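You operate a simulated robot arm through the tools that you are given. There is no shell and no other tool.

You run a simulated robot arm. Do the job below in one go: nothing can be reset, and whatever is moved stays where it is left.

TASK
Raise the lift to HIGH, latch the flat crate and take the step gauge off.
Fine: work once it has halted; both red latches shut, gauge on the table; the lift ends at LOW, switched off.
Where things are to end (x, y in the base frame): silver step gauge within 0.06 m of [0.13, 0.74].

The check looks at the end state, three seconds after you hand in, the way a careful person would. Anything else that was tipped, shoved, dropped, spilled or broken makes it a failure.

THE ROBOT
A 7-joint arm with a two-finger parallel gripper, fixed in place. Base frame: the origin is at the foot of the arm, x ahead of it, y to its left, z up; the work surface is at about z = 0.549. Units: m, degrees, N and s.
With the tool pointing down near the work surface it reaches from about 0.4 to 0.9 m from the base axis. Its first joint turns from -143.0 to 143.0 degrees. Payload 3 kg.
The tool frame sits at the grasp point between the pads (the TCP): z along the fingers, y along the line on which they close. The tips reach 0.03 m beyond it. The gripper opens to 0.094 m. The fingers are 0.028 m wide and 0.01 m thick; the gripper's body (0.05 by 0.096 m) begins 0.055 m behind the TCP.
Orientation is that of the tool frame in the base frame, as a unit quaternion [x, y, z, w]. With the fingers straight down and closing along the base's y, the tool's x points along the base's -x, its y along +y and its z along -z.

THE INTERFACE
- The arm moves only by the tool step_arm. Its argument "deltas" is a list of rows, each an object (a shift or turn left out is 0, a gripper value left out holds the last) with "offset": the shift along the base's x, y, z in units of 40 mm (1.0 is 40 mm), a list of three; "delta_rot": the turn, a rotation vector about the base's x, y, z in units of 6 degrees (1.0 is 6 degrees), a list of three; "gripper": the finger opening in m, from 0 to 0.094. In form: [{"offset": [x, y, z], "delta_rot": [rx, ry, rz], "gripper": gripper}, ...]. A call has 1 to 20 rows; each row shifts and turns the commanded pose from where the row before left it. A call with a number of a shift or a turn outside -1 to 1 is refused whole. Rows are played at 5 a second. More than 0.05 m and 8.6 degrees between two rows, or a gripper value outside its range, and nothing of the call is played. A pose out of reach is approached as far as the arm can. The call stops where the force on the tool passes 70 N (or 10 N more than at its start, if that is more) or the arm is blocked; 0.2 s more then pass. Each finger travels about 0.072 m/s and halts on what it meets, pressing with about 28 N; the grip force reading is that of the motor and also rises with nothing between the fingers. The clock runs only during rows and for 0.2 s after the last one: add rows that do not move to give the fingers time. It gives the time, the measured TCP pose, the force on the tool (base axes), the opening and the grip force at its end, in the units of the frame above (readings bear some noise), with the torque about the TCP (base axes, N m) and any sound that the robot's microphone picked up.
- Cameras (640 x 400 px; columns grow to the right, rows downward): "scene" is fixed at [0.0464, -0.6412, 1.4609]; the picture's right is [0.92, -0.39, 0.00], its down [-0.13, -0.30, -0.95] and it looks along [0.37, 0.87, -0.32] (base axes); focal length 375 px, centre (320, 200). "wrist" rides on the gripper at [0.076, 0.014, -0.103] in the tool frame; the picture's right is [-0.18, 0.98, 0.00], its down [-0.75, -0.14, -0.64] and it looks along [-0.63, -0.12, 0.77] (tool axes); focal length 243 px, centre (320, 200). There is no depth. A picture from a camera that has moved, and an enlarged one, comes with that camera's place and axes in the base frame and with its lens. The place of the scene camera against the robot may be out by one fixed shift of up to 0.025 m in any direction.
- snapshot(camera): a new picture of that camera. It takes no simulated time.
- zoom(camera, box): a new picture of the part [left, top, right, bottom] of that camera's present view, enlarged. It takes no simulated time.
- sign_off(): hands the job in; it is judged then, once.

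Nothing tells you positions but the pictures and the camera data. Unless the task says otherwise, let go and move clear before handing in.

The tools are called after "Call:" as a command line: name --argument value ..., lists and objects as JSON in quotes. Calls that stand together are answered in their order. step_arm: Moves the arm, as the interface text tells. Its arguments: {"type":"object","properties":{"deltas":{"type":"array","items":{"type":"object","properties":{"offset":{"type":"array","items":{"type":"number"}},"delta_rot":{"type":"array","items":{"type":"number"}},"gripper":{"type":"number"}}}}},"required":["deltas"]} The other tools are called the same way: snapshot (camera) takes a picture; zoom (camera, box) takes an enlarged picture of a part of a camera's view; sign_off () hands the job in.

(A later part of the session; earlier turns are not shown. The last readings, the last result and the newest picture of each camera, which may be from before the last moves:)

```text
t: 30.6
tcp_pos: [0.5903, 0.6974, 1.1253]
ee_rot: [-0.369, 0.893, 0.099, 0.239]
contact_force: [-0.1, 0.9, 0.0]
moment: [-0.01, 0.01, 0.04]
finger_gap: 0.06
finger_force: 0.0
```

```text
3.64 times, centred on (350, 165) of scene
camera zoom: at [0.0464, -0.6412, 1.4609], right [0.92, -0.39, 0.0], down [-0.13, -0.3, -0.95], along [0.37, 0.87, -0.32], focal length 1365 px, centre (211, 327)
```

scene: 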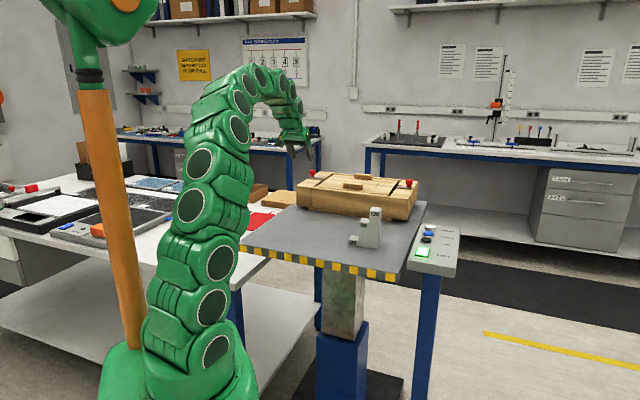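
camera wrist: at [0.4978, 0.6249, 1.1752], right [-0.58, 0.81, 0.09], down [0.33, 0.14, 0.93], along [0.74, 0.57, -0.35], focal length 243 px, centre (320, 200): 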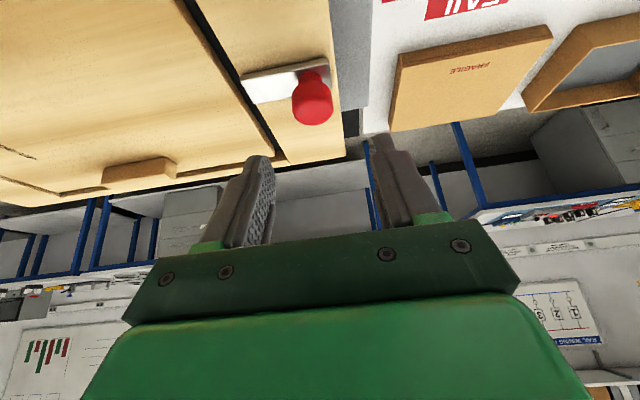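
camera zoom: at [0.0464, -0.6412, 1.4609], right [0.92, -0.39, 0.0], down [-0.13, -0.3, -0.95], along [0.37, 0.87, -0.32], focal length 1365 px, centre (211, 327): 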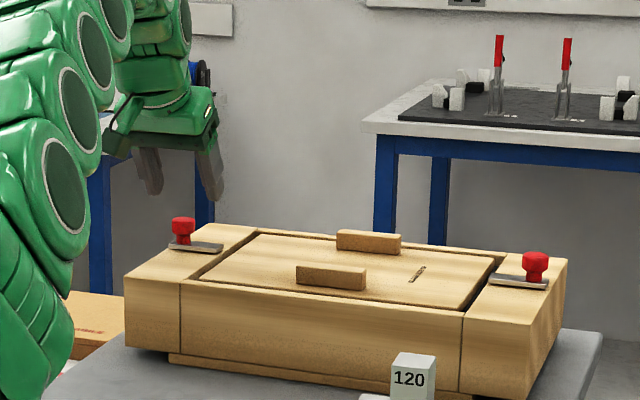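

The knob lines up between the fingers (s within 1 mm, r within a few mm). I'll descend slowly to straddle it.

Call:
step_arm --deltas '[{"offset": [0, 0, -0.15]}, {"offset": [0, 0, -0.15]}, {"offset": [0, 0, -0.15]}, {"offset": [0, 0, -0.15]}, {"offset": [0, 0, -0.15]}, {"offset": [0, 0, -0.15]}, {}]'

Call:
snapshot --camera "wrist"

Call:
zoom --camera "scene" --box '[280, 140, 380, 210]'

```text
t: 32.2
tcp_pos: [0.5908, 0.6979, 1.0864]
ee_rot: [-0.37, 0.893, 0.099, 0.238]
contact_force: [-0.4, -0.1, 0.4]
moment: [-0.01, 0.01, 0.05]
finger_gap: 0.0601
finger_force: 0.1
```

```text
taken
camera wrist: at [0.4974, 0.625, 1.1385], right [-0.58, 0.81, 0.09], down [0.33, 0.14, 0.93], along [0.74, 0.57, -0.35], focal length 243 px, centre (320, 200)
```

wrist: 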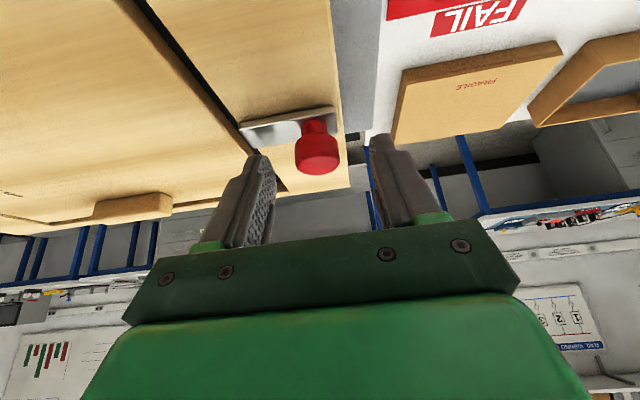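

```text
5.71 times, centred on (330, 175) of scene
camera zoom: at [0.0464, -0.6412, 1.4609], right [0.92, -0.39, 0.0], down [-0.13, -0.3, -0.95], along [0.37, 0.87, -0.32], focal length 2145 px, centre (263, 343)
```

zoom: 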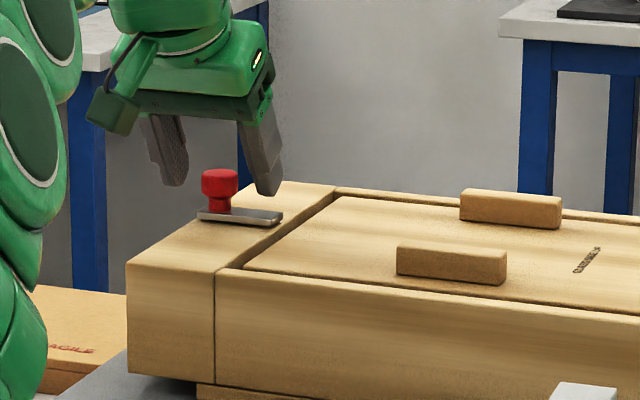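

The fingers straddle the cap; I'll pull back 6 mm toward the robot so the pads cover it better, then close on the knob.

Call:
step_arm --deltas '[{"offset": [-0.1, -0.1, 0]}, {"gripper": 0.03}, {"gripper": 0.022}, {}, {}]'

Call:
snapshot --camera "wrist"

Call:
zoom --camera "scene" --box '[280, 140, 380, 210]'

```text
t: 33.4
tcp_pos: [0.5864, 0.6946, 1.0877]
ee_rot: [-0.369, 0.893, 0.099, 0.239]
contact_force: [1.8, -1.3, 3.1]
moment: [0.25, 0.18, -0.01]
finger_gap: 0.0257
finger_force: 45.0
```

```text
taken
camera wrist: at [0.4941, 0.6212, 1.1391], right [-0.58, 0.81, 0.09], down [0.33, 0.13, 0.93], along [0.74, 0.57, -0.35], focal length 243 px, centre (320, 200)
```

wrist: 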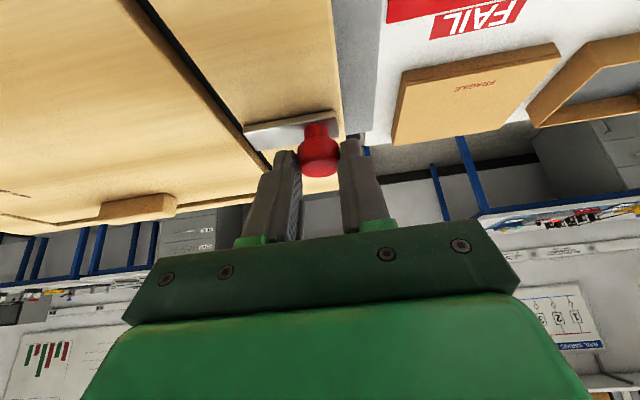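

```text
5.71 times, centred on (330, 175) of scene
camera zoom: at [0.0464, -0.6412, 1.4609], right [0.92, -0.39, 0.0], down [-0.13, -0.3, -0.95], along [0.37, 0.87, -0.32], focal length 2145 px, centre (263, 343)
```

zoom: 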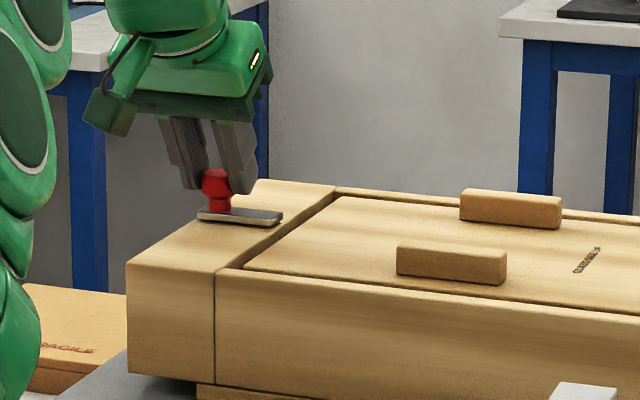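

The knob is held (gap 25.7 mm). Now I'll slide it inward along (0.707, −0.707) in small steps, watching the force.

Call:
step_arm --deltas '[{"offset": [0.0884, -0.0884, 0]}, {"offset": [0.0884, -0.0884, 0]}, {"offset": [0.0884, -0.0884, 0]}, {"offset": [0.0884, -0.0884, 0]}, {}]'

Call:
zoom --camera "scene" --box '[280, 140, 380, 210]'

Call:
snapshot --camera "wrist"

```text
t: 34.6
tcp_pos: [0.6007, 0.6788, 1.087]
ee_rot: [-0.37, 0.892, 0.099, 0.239]
contact_force: [3.1, 2.6, -4.0]
moment: [0.29, 0.18, -0.06]
finger_gap: 0.0257
finger_force: 45.0
```

```text
5.71 times, centred on (330, 175) of scene
camera zoom: at [0.0464, -0.6412, 1.4609], right [0.92, -0.39, 0.0], down [-0.13, -0.3, -0.95], along [0.37, 0.87, -0.32], focal length 2145 px, centre (263, 343)
```

zoom: 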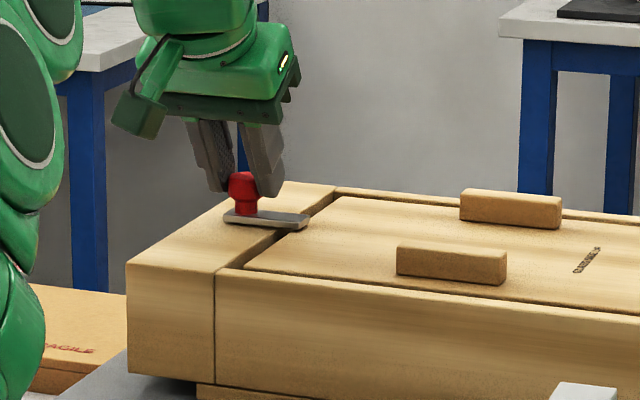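

```text
taken
camera wrist: at [0.5083, 0.607, 1.1391], right [-0.58, 0.81, 0.09], down [0.33, 0.13, 0.93], along [0.74, 0.57, -0.35], focal length 243 px, centre (320, 200)
```

wrist: 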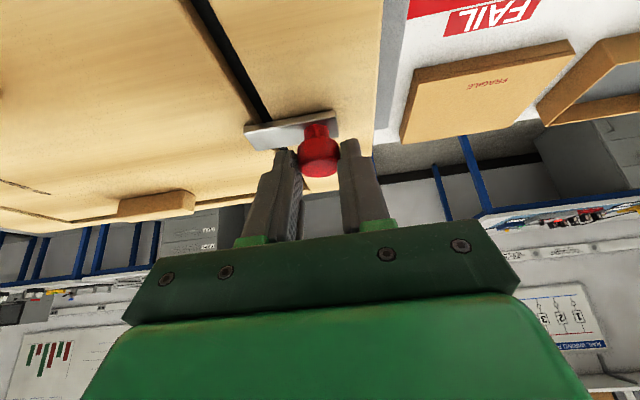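

It slides freely and the bar now bridges the gap. I'll continue to its stop.

Call:
step_arm --deltas '[{"offset": [0.0884, -0.0884, 0]}, {"offset": [0.0884, -0.0884, 0]}, {}]'

Call:
step_arm --deltas '[{"offset": [0.0707, -0.0707, 0]}, {}]'

Call:
zoom --camera "scene" --box '[280, 140, 380, 210]'

Call:
snapshot --camera "wrist"

```text
t: 35.4
tcp_pos: [0.6091, 0.6721, 1.0887]
ee_rot: [-0.37, 0.892, 0.099, 0.24]
contact_force: [-5.6, -3.2, -3.4]
moment: [-0.04, 0.41, 0.11]
finger_gap: 0.0255
finger_force: 45.5
```

```text
t: 36.0
tcp_pos: [0.6107, 0.6696, 1.0884]
ee_rot: [-0.37, 0.892, 0.1, 0.24]
contact_force: [-1.8, 0.5, -6.2]
moment: [0.29, 0.16, 0.01]
finger_gap: 0.0256
finger_force: 45.2
```

```text
5.71 times, centred on (330, 175) of scene
camera zoom: at [0.0464, -0.6412, 1.4609], right [0.92, -0.39, 0.0], down [-0.13, -0.3, -0.95], along [0.37, 0.87, -0.32], focal length 2145 px, centre (263, 343)
```

zoom: 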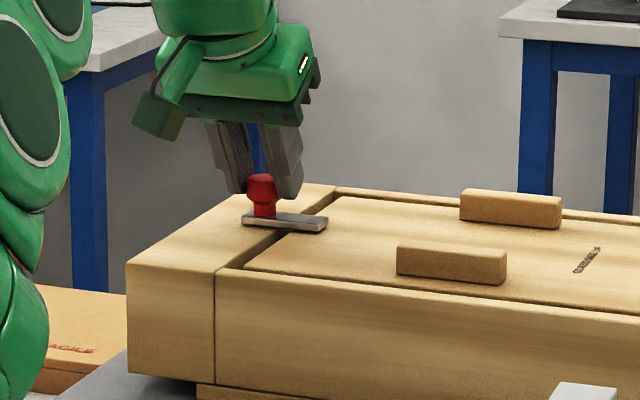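

```text
taken
camera wrist: at [0.5182, 0.5971, 1.1392], right [-0.58, 0.81, 0.09], down [0.33, 0.14, 0.93], along [0.74, 0.57, -0.35], focal length 243 px, centre (320, 200)
```

wrist: 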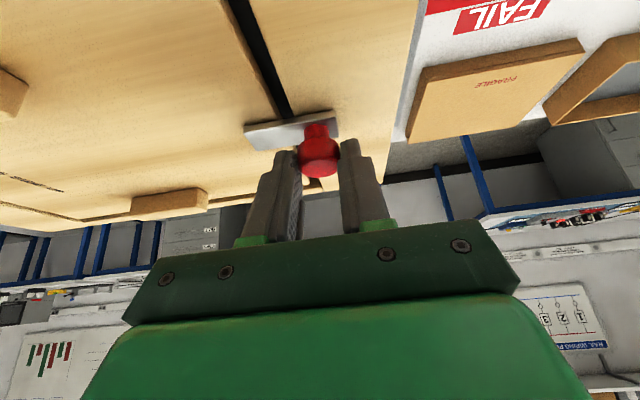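

Call:
step_arm --deltas '[{"offset": [0.0707, -0.0707, 0]}, {"offset": [0.0707, -0.0707, 0]}, {}]'

Call:
zoom --camera "scene" --box '[280, 140, 380, 210]'

```text
t: 36.8
tcp_pos: [0.6157, 0.6654, 1.0868]
ee_rot: [-0.372, 0.891, 0.1, 0.239]
contact_force: [-2.7, 22.6, -7.5]
moment: [0.57, -0.28, 0.19]
finger_gap: 0.0255
finger_force: 45.1
```

```text
5.71 times, centred on (330, 175) of scene
camera zoom: at [0.0464, -0.6412, 1.4609], right [0.92, -0.39, 0.0], down [-0.13, -0.3, -0.95], along [0.37, 0.87, -0.32], focal length 2145 px, centre (263, 343)
```

zoom: 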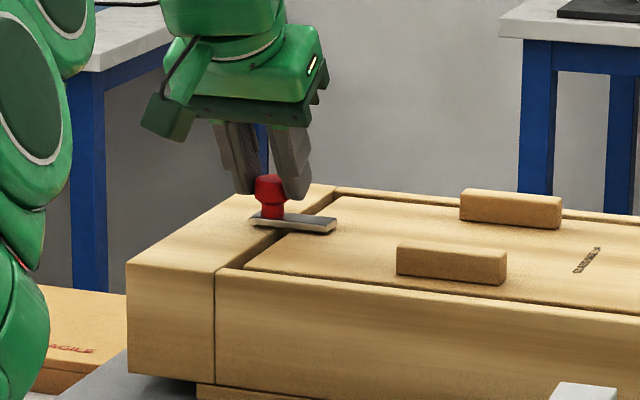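

A firm 22 N stop after about 40 mm: the left latch is shut. I'll open the fingers and rise off.

Call:
step_arm --deltas '[{"gripper": 0.06}, {}, {}, {"offset": [0, 0, 0.25]}, {"offset": [0, 0, 0.5]}, {"offset": [0, 0, 0.5]}, {}]'

Call:
snapshot --camera "wrist"

Call:
zoom --camera "scene" --box '[280, 130, 430, 220]'

```text
t: 38.4
tcp_pos: [0.6168, 0.6622, 1.1384]
ee_rot: [-0.37, 0.892, 0.099, 0.238]
contact_force: [-0.8, 0.6, 0.8]
moment: [-0.01, -0.04, 0.01]
finger_gap: 0.0602
finger_force: 0.0
```

```text
taken
camera wrist: at [0.5243, 0.5902, 1.1893], right [-0.58, 0.81, 0.09], down [0.33, 0.14, 0.93], along [0.74, 0.57, -0.35], focal length 243 px, centre (320, 200)
```

wrist: 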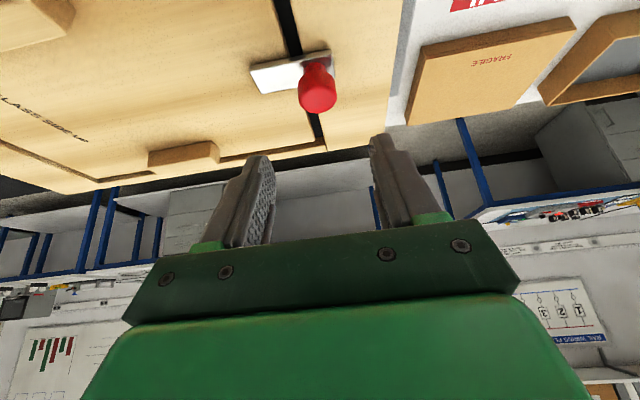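

```text
4.27 times, centred on (355, 175) of scene
camera zoom: at [0.0464, -0.6412, 1.4609], right [0.92, -0.39, 0.0], down [-0.13, -0.3, -0.95], along [0.37, 0.87, -0.32], focal length 1602 px, centre (171, 307)
```

zoom: 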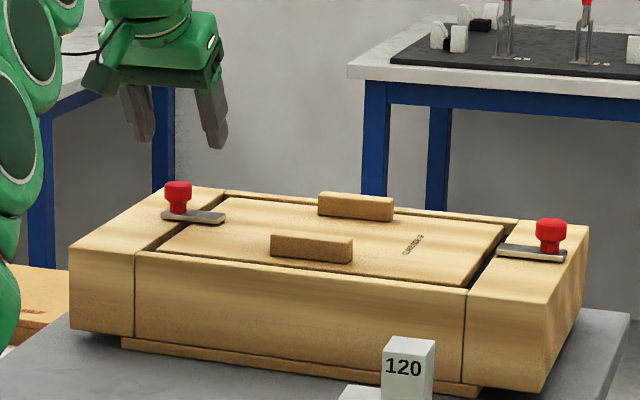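

Left latch is fully across the lid. I'll traverse to in front of the right knob, staying above the handles.

Call:
step_arm --deltas '[{"offset": [-0.4, -0.6, 0.15]}, {"offset": [0.35, -0.92, 0.1]}, {"offset": [0.6, -0.79, 0]}, {"offset": [0.6, -0.79, 0]}, {"offset": [0.6, -0.79, 0]}, {"offset": [0.6, -0.79, 0]}, {"offset": [0.6, -0.79, 0]}, {"offset": [0.6, -0.79, 0]}, {"offset": [0.48, -0.74, 0]}, {}, {}]'

Call:
snapshot --camera "wrist"

Call:
snapshot --camera "scene"

```text
t: 40.8
tcp_pos: [0.777, 0.3869, 1.1498]
ee_rot: [-0.371, 0.892, 0.099, 0.239]
contact_force: [0.6, -1.0, 0.2]
moment: [0.02, 0.0, -0.02]
finger_gap: 0.0602
finger_force: 0.0
```

```text
taken
camera wrist: at [0.684, 0.3135, 1.2006], right [-0.58, 0.81, 0.09], down [0.33, 0.14, 0.93], along [0.74, 0.57, -0.35], focal length 243 px, centre (320, 200)
```

wrist: 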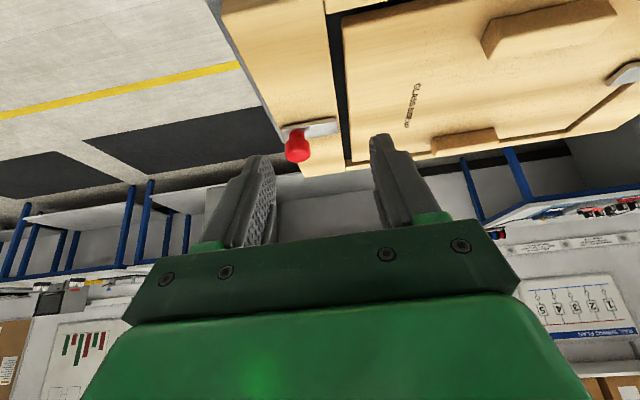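

```text
taken
```

scene: 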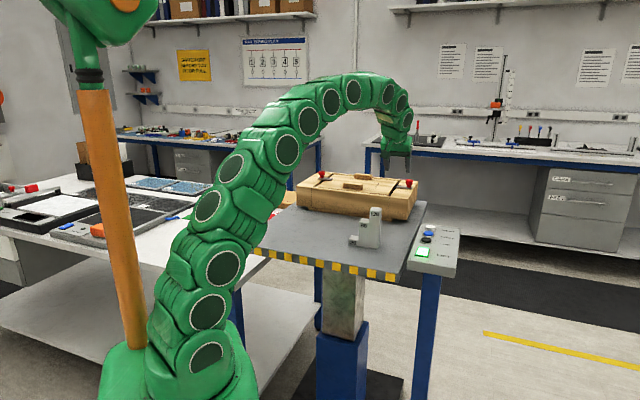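

Call:
step_arm --deltas '[{"offset": [0.486, 0.23, -0.1875]}, {"offset": [0.486, 0.23, -0.1875]}, {"offset": [0.486, 0.23, -0.1875]}, {"offset": [0.486, 0.23, -0.1875]}, {}, {}]'

Call:
snapshot --camera "wrist"

Call:
zoom --camera "scene" --box '[340, 110, 440, 220]'

```text
t: 42.2
tcp_pos: [0.855, 0.4206, 1.1198]
ee_rot: [-0.369, 0.892, 0.099, 0.239]
contact_force: [-0.6, -0.9, 0.0]
moment: [0.0, -0.01, -0.01]
finger_gap: 0.06
finger_force: 0.2
```

```text
taken
camera wrist: at [0.7625, 0.3487, 1.1702], right [-0.58, 0.81, 0.09], down [0.33, 0.14, 0.93], along [0.74, 0.57, -0.35], focal length 243 px, centre (320, 200)
```

wrist: 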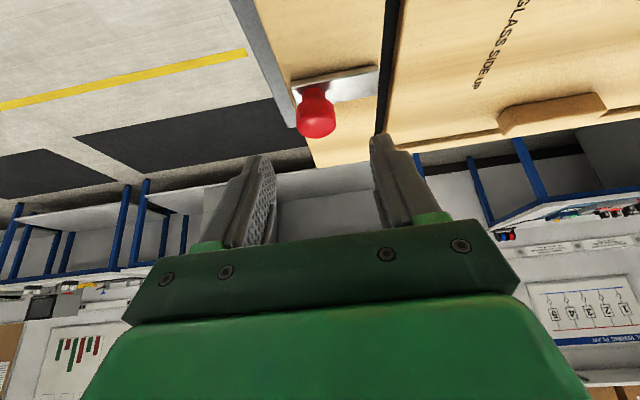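

```text
3.64 times, centred on (390, 165) of scene
camera zoom: at [0.0464, -0.6412, 1.4609], right [0.92, -0.39, 0.0], down [-0.13, -0.3, -0.95], along [0.37, 0.87, -0.32], focal length 1365 px, centre (66, 327)
```

zoom: 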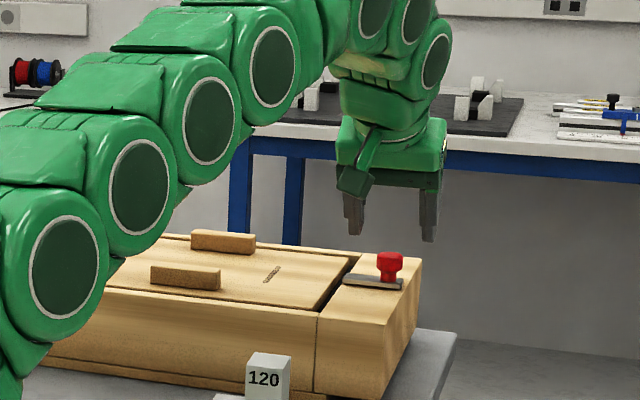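

Call:
step_arm --deltas '[{"offset": [0.02, 0.02, -0.165]}, {"offset": [0, 0, -0.165]}, {"offset": [0, 0, -0.165]}, {"offset": [0, 0, -0.165]}, {"offset": [0, 0, -0.165]}, {}]'

Call:
snapshot --camera "wrist"

Call:
zoom --camera "scene" --box '[360, 140, 440, 200]'

```text
t: 43.6
tcp_pos: [0.8562, 0.4227, 1.0855]
ee_rot: [-0.37, 0.892, 0.1, 0.239]
contact_force: [0.1, -0.1, 0.3]
moment: [0.0, -0.02, 0.02]
finger_gap: 0.0598
finger_force: 0.0
```

```text
taken
camera wrist: at [0.7637, 0.3495, 1.1364], right [-0.58, 0.81, 0.09], down [0.33, 0.14, 0.93], along [0.74, 0.57, -0.35], focal length 243 px, centre (320, 200)
```

wrist: 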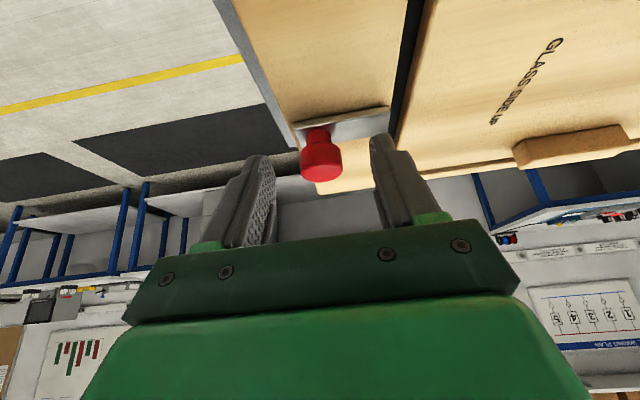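

```text
6.67 times, centred on (400, 170) of scene
camera zoom: at [0.0464, -0.6412, 1.4609], right [0.92, -0.39, 0.0], down [-0.13, -0.3, -0.95], along [0.37, 0.87, -0.32], focal length 2503 px, centre (-213, 400)
```

zoom: 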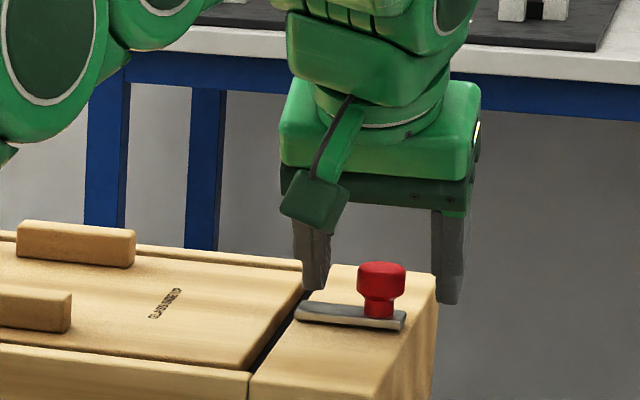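

Both fingers straddle the right knob. Closing on it now.

Call:
step_arm --deltas '[{"gripper": 0.03}, {"gripper": 0.022}, {}, {}]'

Call:
zoom --camera "scene" --box '[360, 140, 440, 200]'

Call:
zoom --camera "wrist" --box '[220, 80, 420, 250]'

```text
t: 44.6
tcp_pos: [0.856, 0.4222, 1.0865]
ee_rot: [-0.37, 0.892, 0.098, 0.238]
contact_force: [-6.6, 1.9, -0.1]
moment: [0.22, 0.38, 0.12]
finger_gap: 0.0253
finger_force: 45.3
```

```text
6.67 times, centred on (400, 170) of scene
camera zoom: at [0.0464, -0.6412, 1.4609], right [0.92, -0.39, 0.0], down [-0.13, -0.3, -0.95], along [0.37, 0.87, -0.32], focal length 2503 px, centre (-213, 400)
```

zoom: 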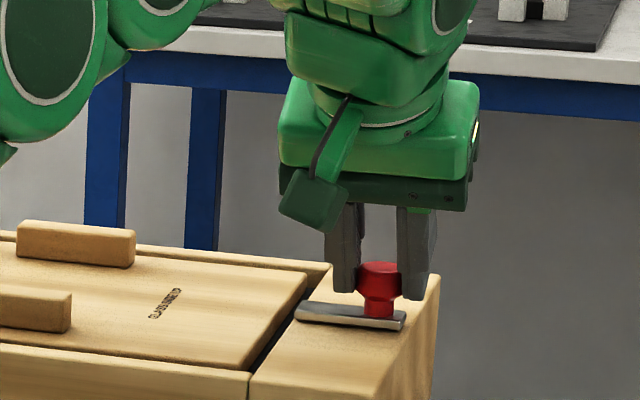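

```text
2.35 times, centred on (320, 165) of wrist
camera zoom: at [0.7634, 0.35, 1.1366], right [-0.58, 0.81, 0.09], down [0.33, 0.14, 0.93], along [0.74, 0.57, -0.35], focal length 571 px, centre (320, 282)
```

zoom: 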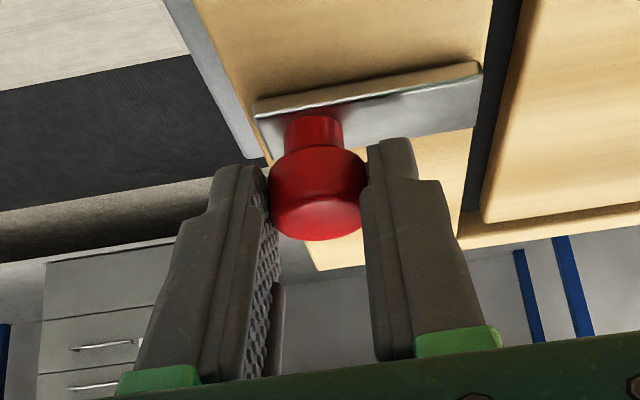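

Gripped (25.3 mm). Sliding it inward along (−0.707, 0.707).

Call:
step_arm --deltas '[{"offset": [-0.0884, 0.0884, 0]}, {"offset": [-0.0884, 0.0884, 0]}, {"offset": [-0.0884, 0.0884, 0]}, {"offset": [-0.0884, 0.0884, 0]}, {"offset": [-0.0884, 0.0884, 0]}, {"offset": [-0.0884, 0.0884, 0]}, {}]'

Call:
zoom --camera "scene" --box '[360, 140, 440, 200]'

```text
t: 46.2
tcp_pos: [0.8346, 0.4428, 1.0852]
ee_rot: [-0.371, 0.892, 0.1, 0.24]
contact_force: [18.2, 20.6, 9.1]
moment: [0.64, -0.24, 0.09]
finger_gap: 0.0253
finger_force: 45.2
```

```text
6.67 times, centred on (400, 170) of scene
camera zoom: at [0.0464, -0.6412, 1.4609], right [0.92, -0.39, 0.0], down [-0.13, -0.3, -0.95], along [0.37, 0.87, -0.32], focal length 2503 px, centre (-213, 400)
```

zoom: 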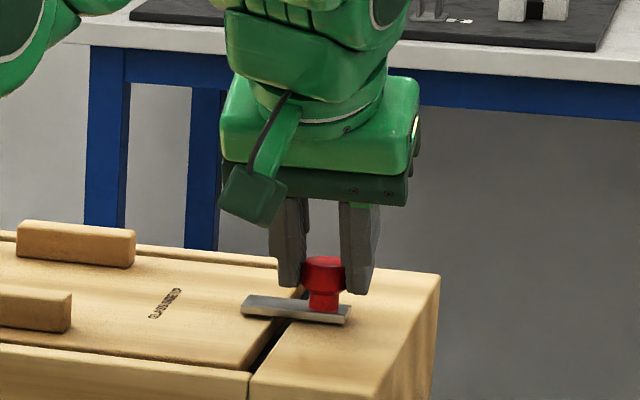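

Call:
step_arm --deltas '[{"offset": [0.03, 0.03, -0.02]}, {}]'

Call:
step_arm --deltas '[{"offset": [-0.0707, 0.0707, 0]}, {"offset": [-0.0707, 0.0707, 0]}, {}]'

Call:
zoom --camera "scene" --box '[360, 140, 440, 200]'

```text
t: 46.8
tcp_pos: [0.8368, 0.4432, 1.0856]
ee_rot: [-0.37, 0.892, 0.099, 0.24]
contact_force: [-17.7, -20.2, 29.8]
moment: [-0.03, 0.54, -0.01]
finger_gap: 0.0258
finger_force: 44.8
```

```text
t: 47.6
tcp_pos: [0.8325, 0.4494, 1.0848]
ee_rot: [-0.369, 0.893, 0.099, 0.239]
contact_force: [-20.8, -25.5, 22.8]
moment: [-0.17, 0.63, -0.01]
finger_gap: 0.0257
finger_force: 44.9
```

```text
6.67 times, centred on (400, 170) of scene
camera zoom: at [0.0464, -0.6412, 1.4609], right [0.92, -0.39, 0.0], down [-0.13, -0.3, -0.95], along [0.37, 0.87, -0.32], focal length 2503 px, centre (-213, 400)
```

zoom: 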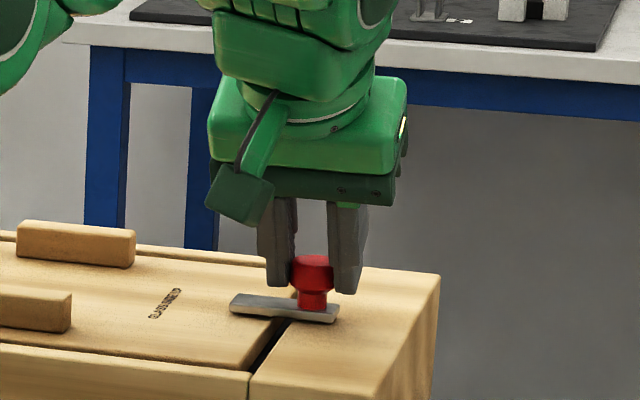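

Call:
step_arm --deltas '[{"offset": [-0.016, -0.016, 0.015]}, {}]'

Call:
step_arm --deltas '[{"offset": [-0.05, 0.05, 0]}, {"offset": [-0.05, 0.05, 0]}, {}]'

Call:
zoom --camera "scene" --box '[360, 140, 440, 200]'

```text
t: 48.2
tcp_pos: [0.8294, 0.4498, 1.0844]
ee_rot: [-0.37, 0.892, 0.099, 0.239]
contact_force: [-5.1, -3.2, 7.5]
moment: [0.22, -0.6, -0.02]
finger_gap: 0.0254
finger_force: 45.2
```

```text
t: 49.0
tcp_pos: [0.8286, 0.4526, 1.085]
ee_rot: [-0.368, 0.893, 0.099, 0.24]
contact_force: [42.1, 1.6, -8.6]
moment: [0.8, -1.2, -0.16]
finger_gap: 0.0255
finger_force: 45.1
```

```text
6.67 times, centred on (400, 170) of scene
camera zoom: at [0.0464, -0.6412, 1.4609], right [0.92, -0.39, 0.0], down [-0.13, -0.3, -0.95], along [0.37, 0.87, -0.32], focal length 2503 px, centre (-213, 400)
```

zoom: 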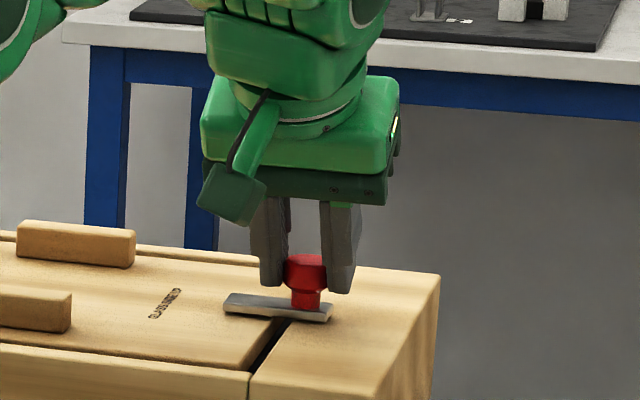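

About 29 N of resistance along the slide after 41 mm of travel: the right latch is at its stop. I'll release and rise.

Call:
step_arm --deltas '[{"gripper": 0.06}, {}, {}, {"offset": [0, 0, 0.25]}, {"offset": [0, 0, 0.5]}, {"offset": [-0.2, -0.2, 0.5]}, {"offset": [-0.4, -0.4, 0.3]}, {"offset": [-0.5, -0.5, 0.3]}, {}]'

Call:
snapshot --camera "wrist"

Call:
zoom --camera "scene" --box '[290, 140, 430, 230]'

```text
t: 51.0
tcp_pos: [0.7822, 0.4103, 1.1612]
ee_rot: [-0.37, 0.892, 0.098, 0.24]
contact_force: [0.2, 0.3, 0.3]
moment: [-0.03, -0.01, -0.04]
finger_gap: 0.06
finger_force: 0.0
```

```text
taken
camera wrist: at [0.6891, 0.3368, 1.2122], right [-0.58, 0.81, 0.09], down [0.33, 0.14, 0.93], along [0.74, 0.57, -0.35], focal length 243 px, centre (320, 200)
```

wrist: 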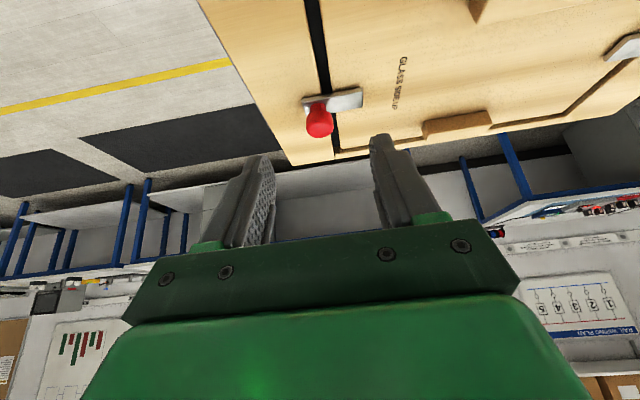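

```text
4.44 times, centred on (360, 185) of scene
camera zoom: at [0.0464, -0.6412, 1.4609], right [0.92, -0.39, 0.0], down [-0.13, -0.3, -0.95], along [0.37, 0.87, -0.32], focal length 1669 px, centre (142, 267)
```

zoom: 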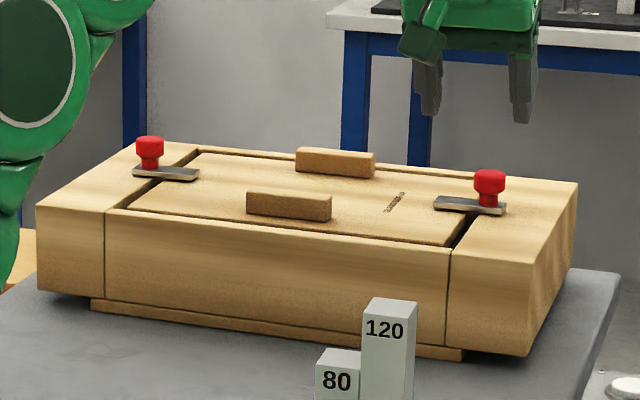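

Both latches now lie across the lid by equal amounts. Next I'll back off, level the tool, turn it so the fingers close across the gauge's 31 mm faces, and hover above the gauge.

Call:
step_arm --deltas '[{"offset": [-0.5, -0.5, 0.35], "delta_rot": [-0.7071, 0.7071, 0]}, {"offset": [-0.5, -0.5, 0.35], "delta_rot": [-0.7071, 0.7071, 0]}, {"offset": [-0.5, -0.5, 0.35], "delta_rot": [-0.7071, 0.7071, 0]}, {"offset": [-0.5, -0.5, 0.35], "delta_rot": [-0.7071, 0.7071, 0]}, {"offset": [-0.5, -0.5, 0.35], "delta_rot": [-0.7071, 0.7071, 0]}, {"offset": [-0.155, -0.125, 0], "delta_rot": [0, 0, -1]}, {"offset": [-0.155, -0.125, 0], "delta_rot": [0, 0, -1]}, {"offset": [-0.155, -0.125, 0], "delta_rot": [0, 0, -1]}, {"offset": [-0.155, -0.125, 0], "delta_rot": [0, 0, -1]}, {"offset": [-0.155, -0.125, 0], "delta_rot": [0, 0, -1]}, {"offset": [-0.155, -0.125, 0], "delta_rot": [0, 0, -1]}, {"offset": [-0.155, -0.125, 0], "delta_rot": [0, 0, -1]}, {"offset": [-0.155, -0.125, 0], "delta_rot": [0, 0, -1]}, {"offset": [-0.155, -0.125, 0], "delta_rot": [0, 0, -1]}, {"offset": [-0.155, -0.125, 0], "delta_rot": [0, 0, -1]}, {"offset": [-0.155, -0.125, 0], "delta_rot": [0, 0, -1]}, {"offset": [-0.155, -0.125, 0], "delta_rot": [0, 0, -1]}, {"offset": [-0.155, -0.125, 0], "delta_rot": [0, 0, -1]}, {"offset": [-0.155, -0.125, 0], "delta_rot": [0, 0, -1]}, {"offset": [-0.155, -0.125, 0], "delta_rot": [0, 0, -1]}]'

Call:
step_arm --deltas '[{"gripper": 0.07}, {}]'

Call:
snapshot --camera "wrist"

Call:
snapshot --camera "scene"

```text
t: 55.2
tcp_pos: [0.5835, 0.234, 1.2148]
ee_rot: [0.383, 0.924, 0.0, 0.0]
contact_force: [0.2, 0.4, 0.7]
moment: [-0.02, 0.0, -0.01]
finger_gap: 0.0602
finger_force: 0.1
out of reach, approached as far as the arm can: row 5
```

```text
t: 55.8
tcp_pos: [0.5836, 0.2339, 1.2146]
ee_rot: [0.383, 0.924, 0.0, 0.0]
contact_force: [-0.7, 0.1, -0.4]
moment: [-0.02, 0.01, 0.01]
finger_gap: 0.0699
finger_force: 0.0
```

```text
taken
camera wrist: at [0.5405, 0.2976, 1.317], right [0.82, 0.57, 0.0], down [0.43, -0.63, 0.64], along [0.36, -0.53, -0.77], focal length 243 px, centre (320, 200)
```

wrist: 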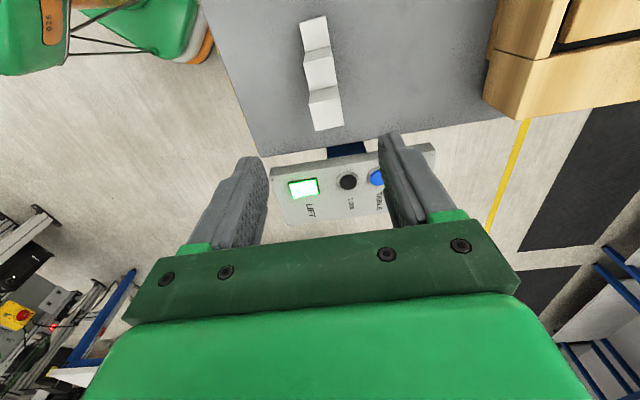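

```text
taken
```

scene: 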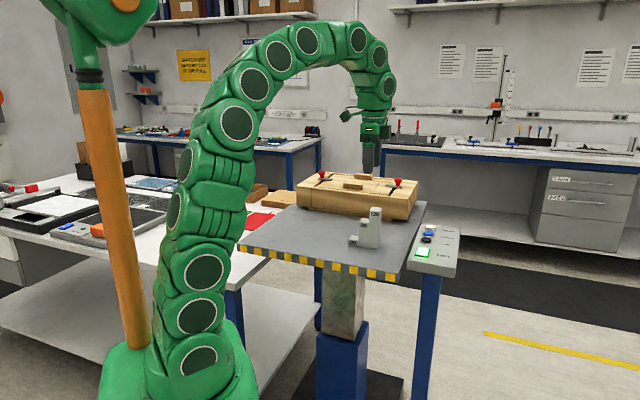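

Call:
zoom --camera "wrist" --box '[270, 0, 430, 140]'

Call:
zoom --camera "scene" --box '[330, 110, 430, 260]'

```text
2.86 times, centred on (350, 70) of wrist
camera zoom: at [0.5405, 0.2976, 1.317], right [0.82, 0.57, 0.0], down [0.43, -0.63, 0.64], along [0.36, -0.53, -0.77], focal length 693 px, centre (234, 571)
```

zoom: 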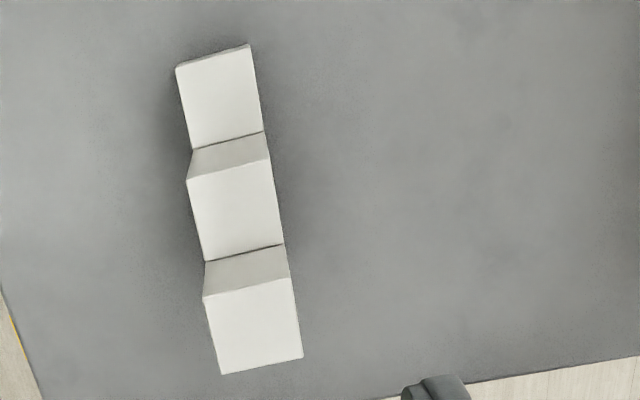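

```text
2.67 times, centred on (380, 185) of scene
camera zoom: at [0.0464, -0.6412, 1.4609], right [0.92, -0.39, 0.0], down [-0.13, -0.3, -0.95], along [0.37, 0.87, -0.32], focal length 1001 px, centre (160, 240)
```

zoom: 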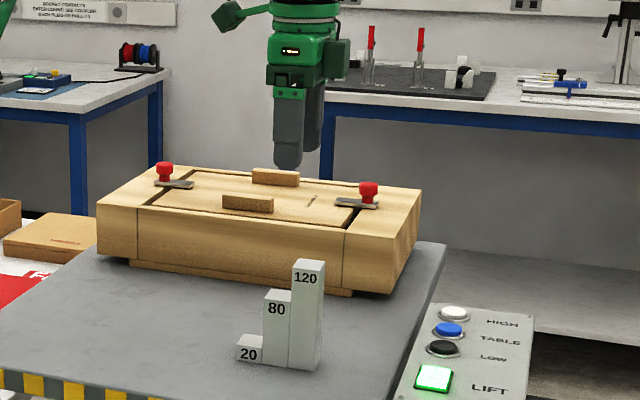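

The gauge occupies r 0.566–0.598 and s −0.19 to −0.28 in the 45° frame, with its centre of mass near (0.588, 0.2355). I'll descend over it at the 80/120 boundary.

Call:
step_arm --deltas '[{"offset": [0.1, 0.04, -0.6]}, {"offset": [0, 0, -0.8]}, {"offset": [0, 0, -0.8]}, {"offset": [0, 0, -0.5]}, {}, {}]'

Call:
snapshot --camera "wrist"

Call:
zoom --camera "scene" --box '[320, 150, 420, 260]'

```text
t: 57.2
tcp_pos: [0.5883, 0.2345, 1.1061]
ee_rot: [0.384, 0.923, 0.0, 0.0]
contact_force: [0.4, 0.0, 0.4]
moment: [-0.01, 0.0, -0.03]
finger_gap: 0.0699
finger_force: 0.0
```

```text
taken
camera wrist: at [0.5441, 0.2982, 1.2097], right [0.82, 0.57, 0.0], down [0.43, -0.63, 0.64], along [0.36, -0.53, -0.77], focal length 243 px, centre (320, 200)
```

wrist: 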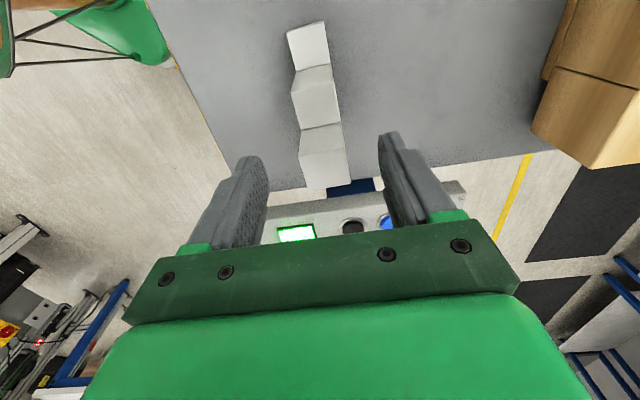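

```text
3.64 times, centred on (370, 205) of scene
camera zoom: at [0.0464, -0.6412, 1.4609], right [0.92, -0.39, 0.0], down [-0.13, -0.3, -0.95], along [0.37, 0.87, -0.32], focal length 1365 px, centre (138, 182)
```

zoom: 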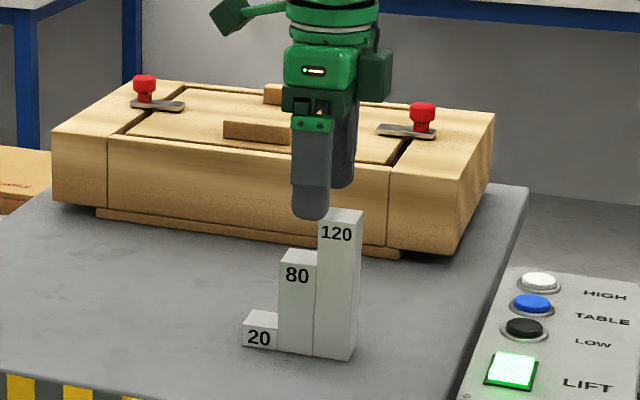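

Call:
zoom --camera "wrist" --box '[230, 10, 430, 210]'

```text
2.00 times, centred on (330, 110) of wrist
camera zoom: at [0.5441, 0.2982, 1.2097], right [0.82, 0.57, 0.0], down [0.43, -0.63, 0.64], along [0.36, -0.53, -0.77], focal length 485 px, centre (300, 380)
```

zoom: 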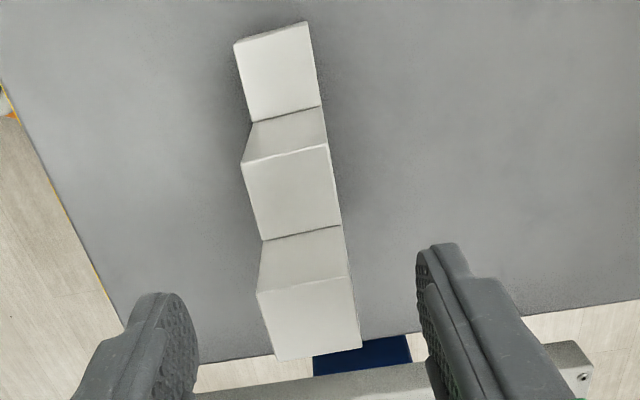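

The gauge centre is confirmed at r≈0.583, and the TCP is aligned within 1–2 mm. Descending to grasp height.

Call:
step_arm --deltas '[{"offset": [0.01, 0.01, -0.5]}, {"offset": [0, 0, -0.5]}, {"offset": [0, 0, -0.5]}, {"offset": [0, 0, -0.3]}, {"offset": [0, 0, -0.25]}, {}]'

Call:
zoom --camera "scene" --box '[320, 150, 420, 260]'

Call:
snapshot --camera "wrist"

```text
t: 58.6
tcp_pos: [0.5897, 0.2356, 1.0238]
ee_rot: [0.382, 0.924, 0.0, 0.0]
contact_force: [0.9, -0.5, -0.3]
moment: [-0.02, -0.02, 0.0]
finger_gap: 0.0698
finger_force: 0.0
```

```text
3.64 times, centred on (370, 205) of scene
camera zoom: at [0.0464, -0.6412, 1.4609], right [0.92, -0.39, 0.0], down [-0.13, -0.3, -0.95], along [0.37, 0.87, -0.32], focal length 1365 px, centre (138, 182)
```

zoom: 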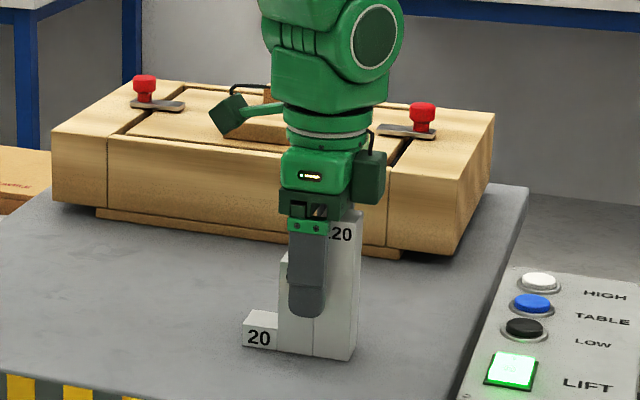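

```text
taken
camera wrist: at [0.5456, 0.3, 1.1272], right [0.82, 0.57, 0.0], down [0.43, -0.63, 0.64], along [0.36, -0.53, -0.77], focal length 243 px, centre (320, 200)
```

wrist: 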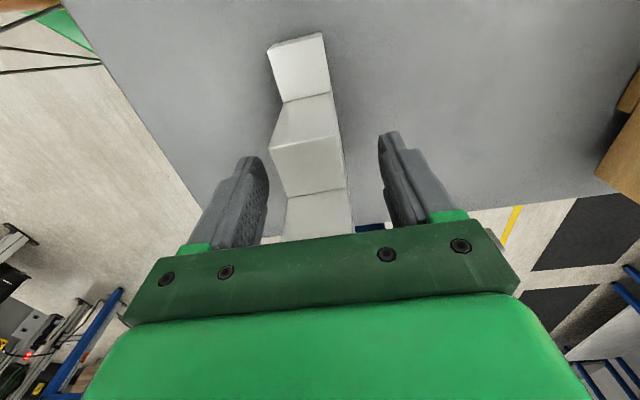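

Call:
step_arm --deltas '[{"gripper": 0.045}, {"gripper": 0.03}, {"gripper": 0.02}, {}, {}]'

Call:
zoom --camera "scene" --box '[320, 150, 420, 260]'

```text
t: 59.8
tcp_pos: [0.5897, 0.2354, 1.0247]
ee_rot: [0.383, 0.924, 0.0, 0.0]
contact_force: [-0.7, -1.0, 1.9]
moment: [-0.09, -0.04, 0.01]
finger_gap: 0.0361
finger_force: 27.8
```

```text
3.64 times, centred on (370, 205) of scene
camera zoom: at [0.0464, -0.6412, 1.4609], right [0.92, -0.39, 0.0], down [-0.13, -0.3, -0.95], along [0.37, 0.87, -0.32], focal length 1365 px, centre (138, 182)
```

zoom: 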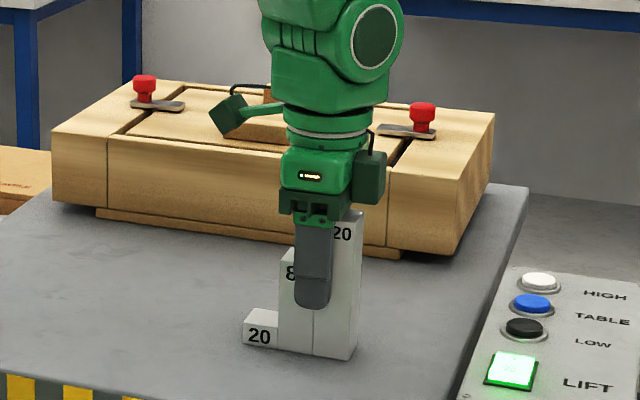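

Gripped at 36 mm. I'll lift a little and check the load.

Call:
step_arm --deltas '[{"offset": [0, 0, 0.25]}, {"offset": [0, 0, 0.5]}, {"offset": [0, 0, 0.5]}, {}]'

Call:
zoom --camera "scene" --box '[320, 150, 420, 260]'

Call:
snapshot --camera "wrist"

```text
t: 60.8
tcp_pos: [0.5886, 0.2367, 1.0737]
ee_rot: [0.383, 0.924, 0.0, 0.0]
contact_force: [-1.1, 0.6, -2.9]
moment: [-0.03, 0.01, -0.02]
finger_gap: 0.0362
finger_force: 28.0
```

```text
3.64 times, centred on (370, 205) of scene
camera zoom: at [0.0464, -0.6412, 1.4609], right [0.92, -0.39, 0.0], down [-0.13, -0.3, -0.95], along [0.37, 0.87, -0.32], focal length 1365 px, centre (138, 182)
```

zoom: 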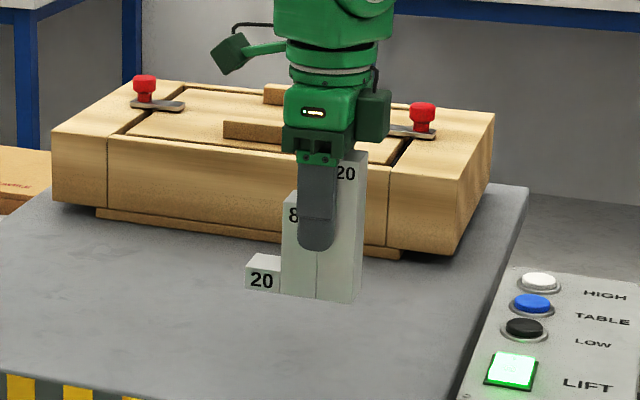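

```text
taken
camera wrist: at [0.5459, 0.2995, 1.1774], right [0.82, 0.57, 0.0], down [0.43, -0.63, 0.64], along [0.36, -0.53, -0.77], focal length 243 px, centre (320, 200)
```

wrist: 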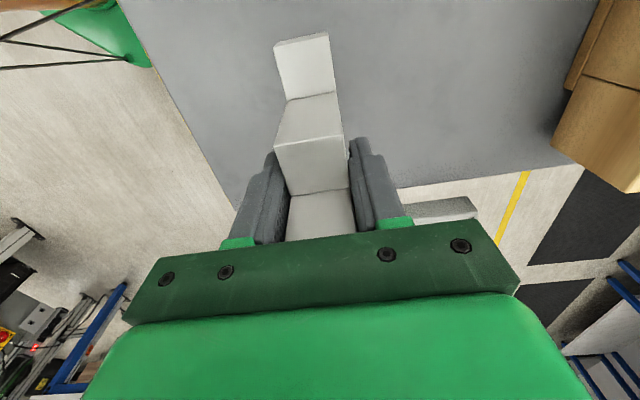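

The gauge is held firmly (about 3 N load). I'll raise it to z≈1.15 and swing it in front of the crate toward (0.13, 0.74), turning 45° on the way, then inspect the table spot.

Call:
step_arm --deltas '[{"offset": [0, 0, 0.65]}, {"offset": [0, 0, 0.65]}, {"offset": [0, 0, 0.6]}, {"offset": [-0.4, 0.45, 0], "delta_rot": [0, 0, 0.3]}, {"offset": [-0.7, 0.76, 0], "delta_rot": [0, 0, 0.5]}, {"offset": [-0.7, 0.76, 0], "delta_rot": [0, 0, 0.5]}, {"offset": [-0.7, 0.76, 0], "delta_rot": [0, 0, 0.5]}, {"offset": [-0.7, 0.76, 0], "delta_rot": [0, 0, 0.5]}, {"offset": [-0.7, 0.76, 0], "delta_rot": [0, 0, 0.5]}, {"offset": [-0.7, 0.76, 0], "delta_rot": [0, 0, 0.5]}, {"offset": [-0.7, 0.76, 0], "delta_rot": [0, 0, 0.5]}, {"offset": [-0.7, 0.76, 0], "delta_rot": [0, 0, 0.5]}, {"offset": [-0.7, 0.76, 0], "delta_rot": [0, 0, 0.5]}, {"offset": [-0.7, 0.76, 0], "delta_rot": [0, 0, 0.5]}, {"offset": [-0.7, 0.76, 0], "delta_rot": [0, 0, 0.5]}, {"offset": [-0.7, 0.76, 0], "delta_rot": [0, 0, 0.5]}, {"offset": [-0.7, 0.76, 0], "delta_rot": [0, 0, 0.5]}, {"offset": [-0.6, 0.7, 0], "delta_rot": [0, 0, 0.5]}, {"offset": [-0.5, 0.6, 0], "delta_rot": [0, 0, 0.2]}]'

Call:
snapshot --camera "wrist"

Call:
snapshot --camera "scene"

```text
t: 64.8
tcp_pos: [0.162, 0.7012, 1.1508]
ee_rot: [-0.001, 1.0, 0.0, 0.0]
contact_force: [0.4, -0.5, -2.7]
moment: [-0.02, -0.02, -0.03]
finger_gap: 0.0361
finger_force: 27.9
```

```text
taken
camera wrist: at [0.0864, 0.7153, 1.2539], right [0.18, 0.98, 0.0], down [0.75, -0.14, 0.64], along [0.63, -0.12, -0.77], focal length 243 px, centre (320, 200)
```

wrist: 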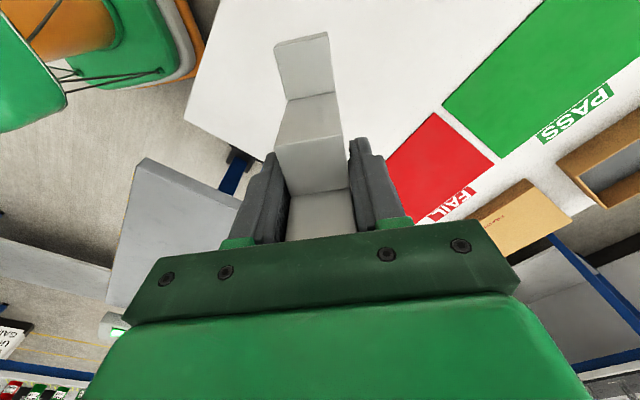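

```text
taken
```

scene: 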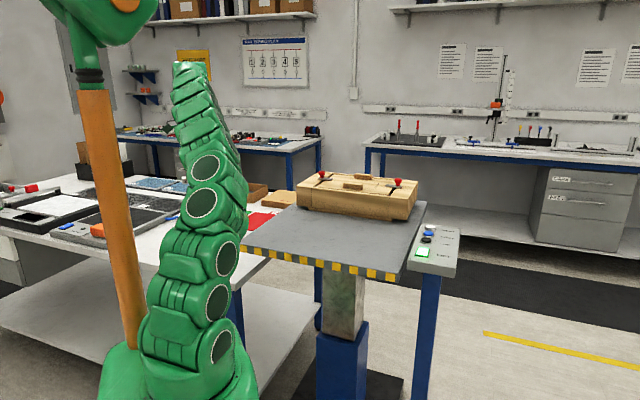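

The table shows white and clear below; triangulating the mats puts its top at about z≈0.80. I'll check the landing area from another angle before lowering.

Call:
zoom --camera "scene" --box '[60, 170, 300, 320]'

Call:
zoom --camera "wrist" --box '[160, 0, 480, 200]'

```text
2.67 times, centred on (180, 245) of scene
camera zoom: at [0.0464, -0.6412, 1.4609], right [0.92, -0.39, 0.0], down [-0.13, -0.3, -0.95], along [0.37, 0.87, -0.32], focal length 1001 px, centre (693, 80)
```

zoom: 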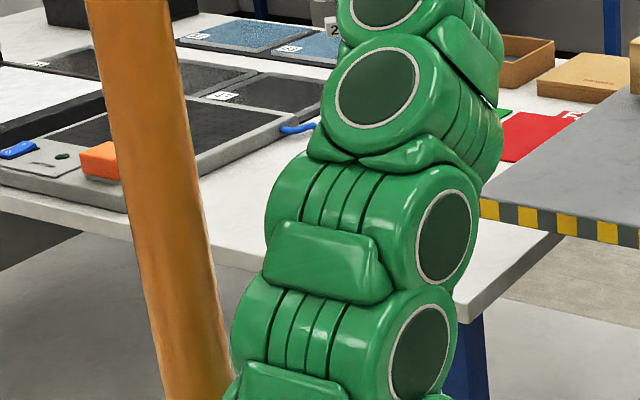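

```text
2.00 times, centred on (320, 100) of wrist
camera zoom: at [0.0864, 0.7153, 1.2539], right [0.18, 0.98, 0.0], down [0.75, -0.14, 0.64], along [0.63, -0.12, -0.77], focal length 485 px, centre (320, 400)
```

zoom: 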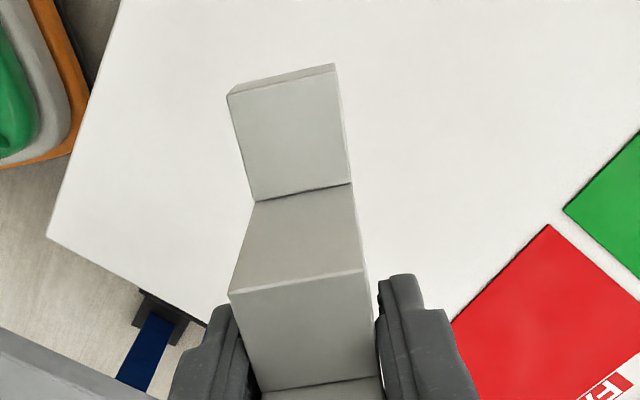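

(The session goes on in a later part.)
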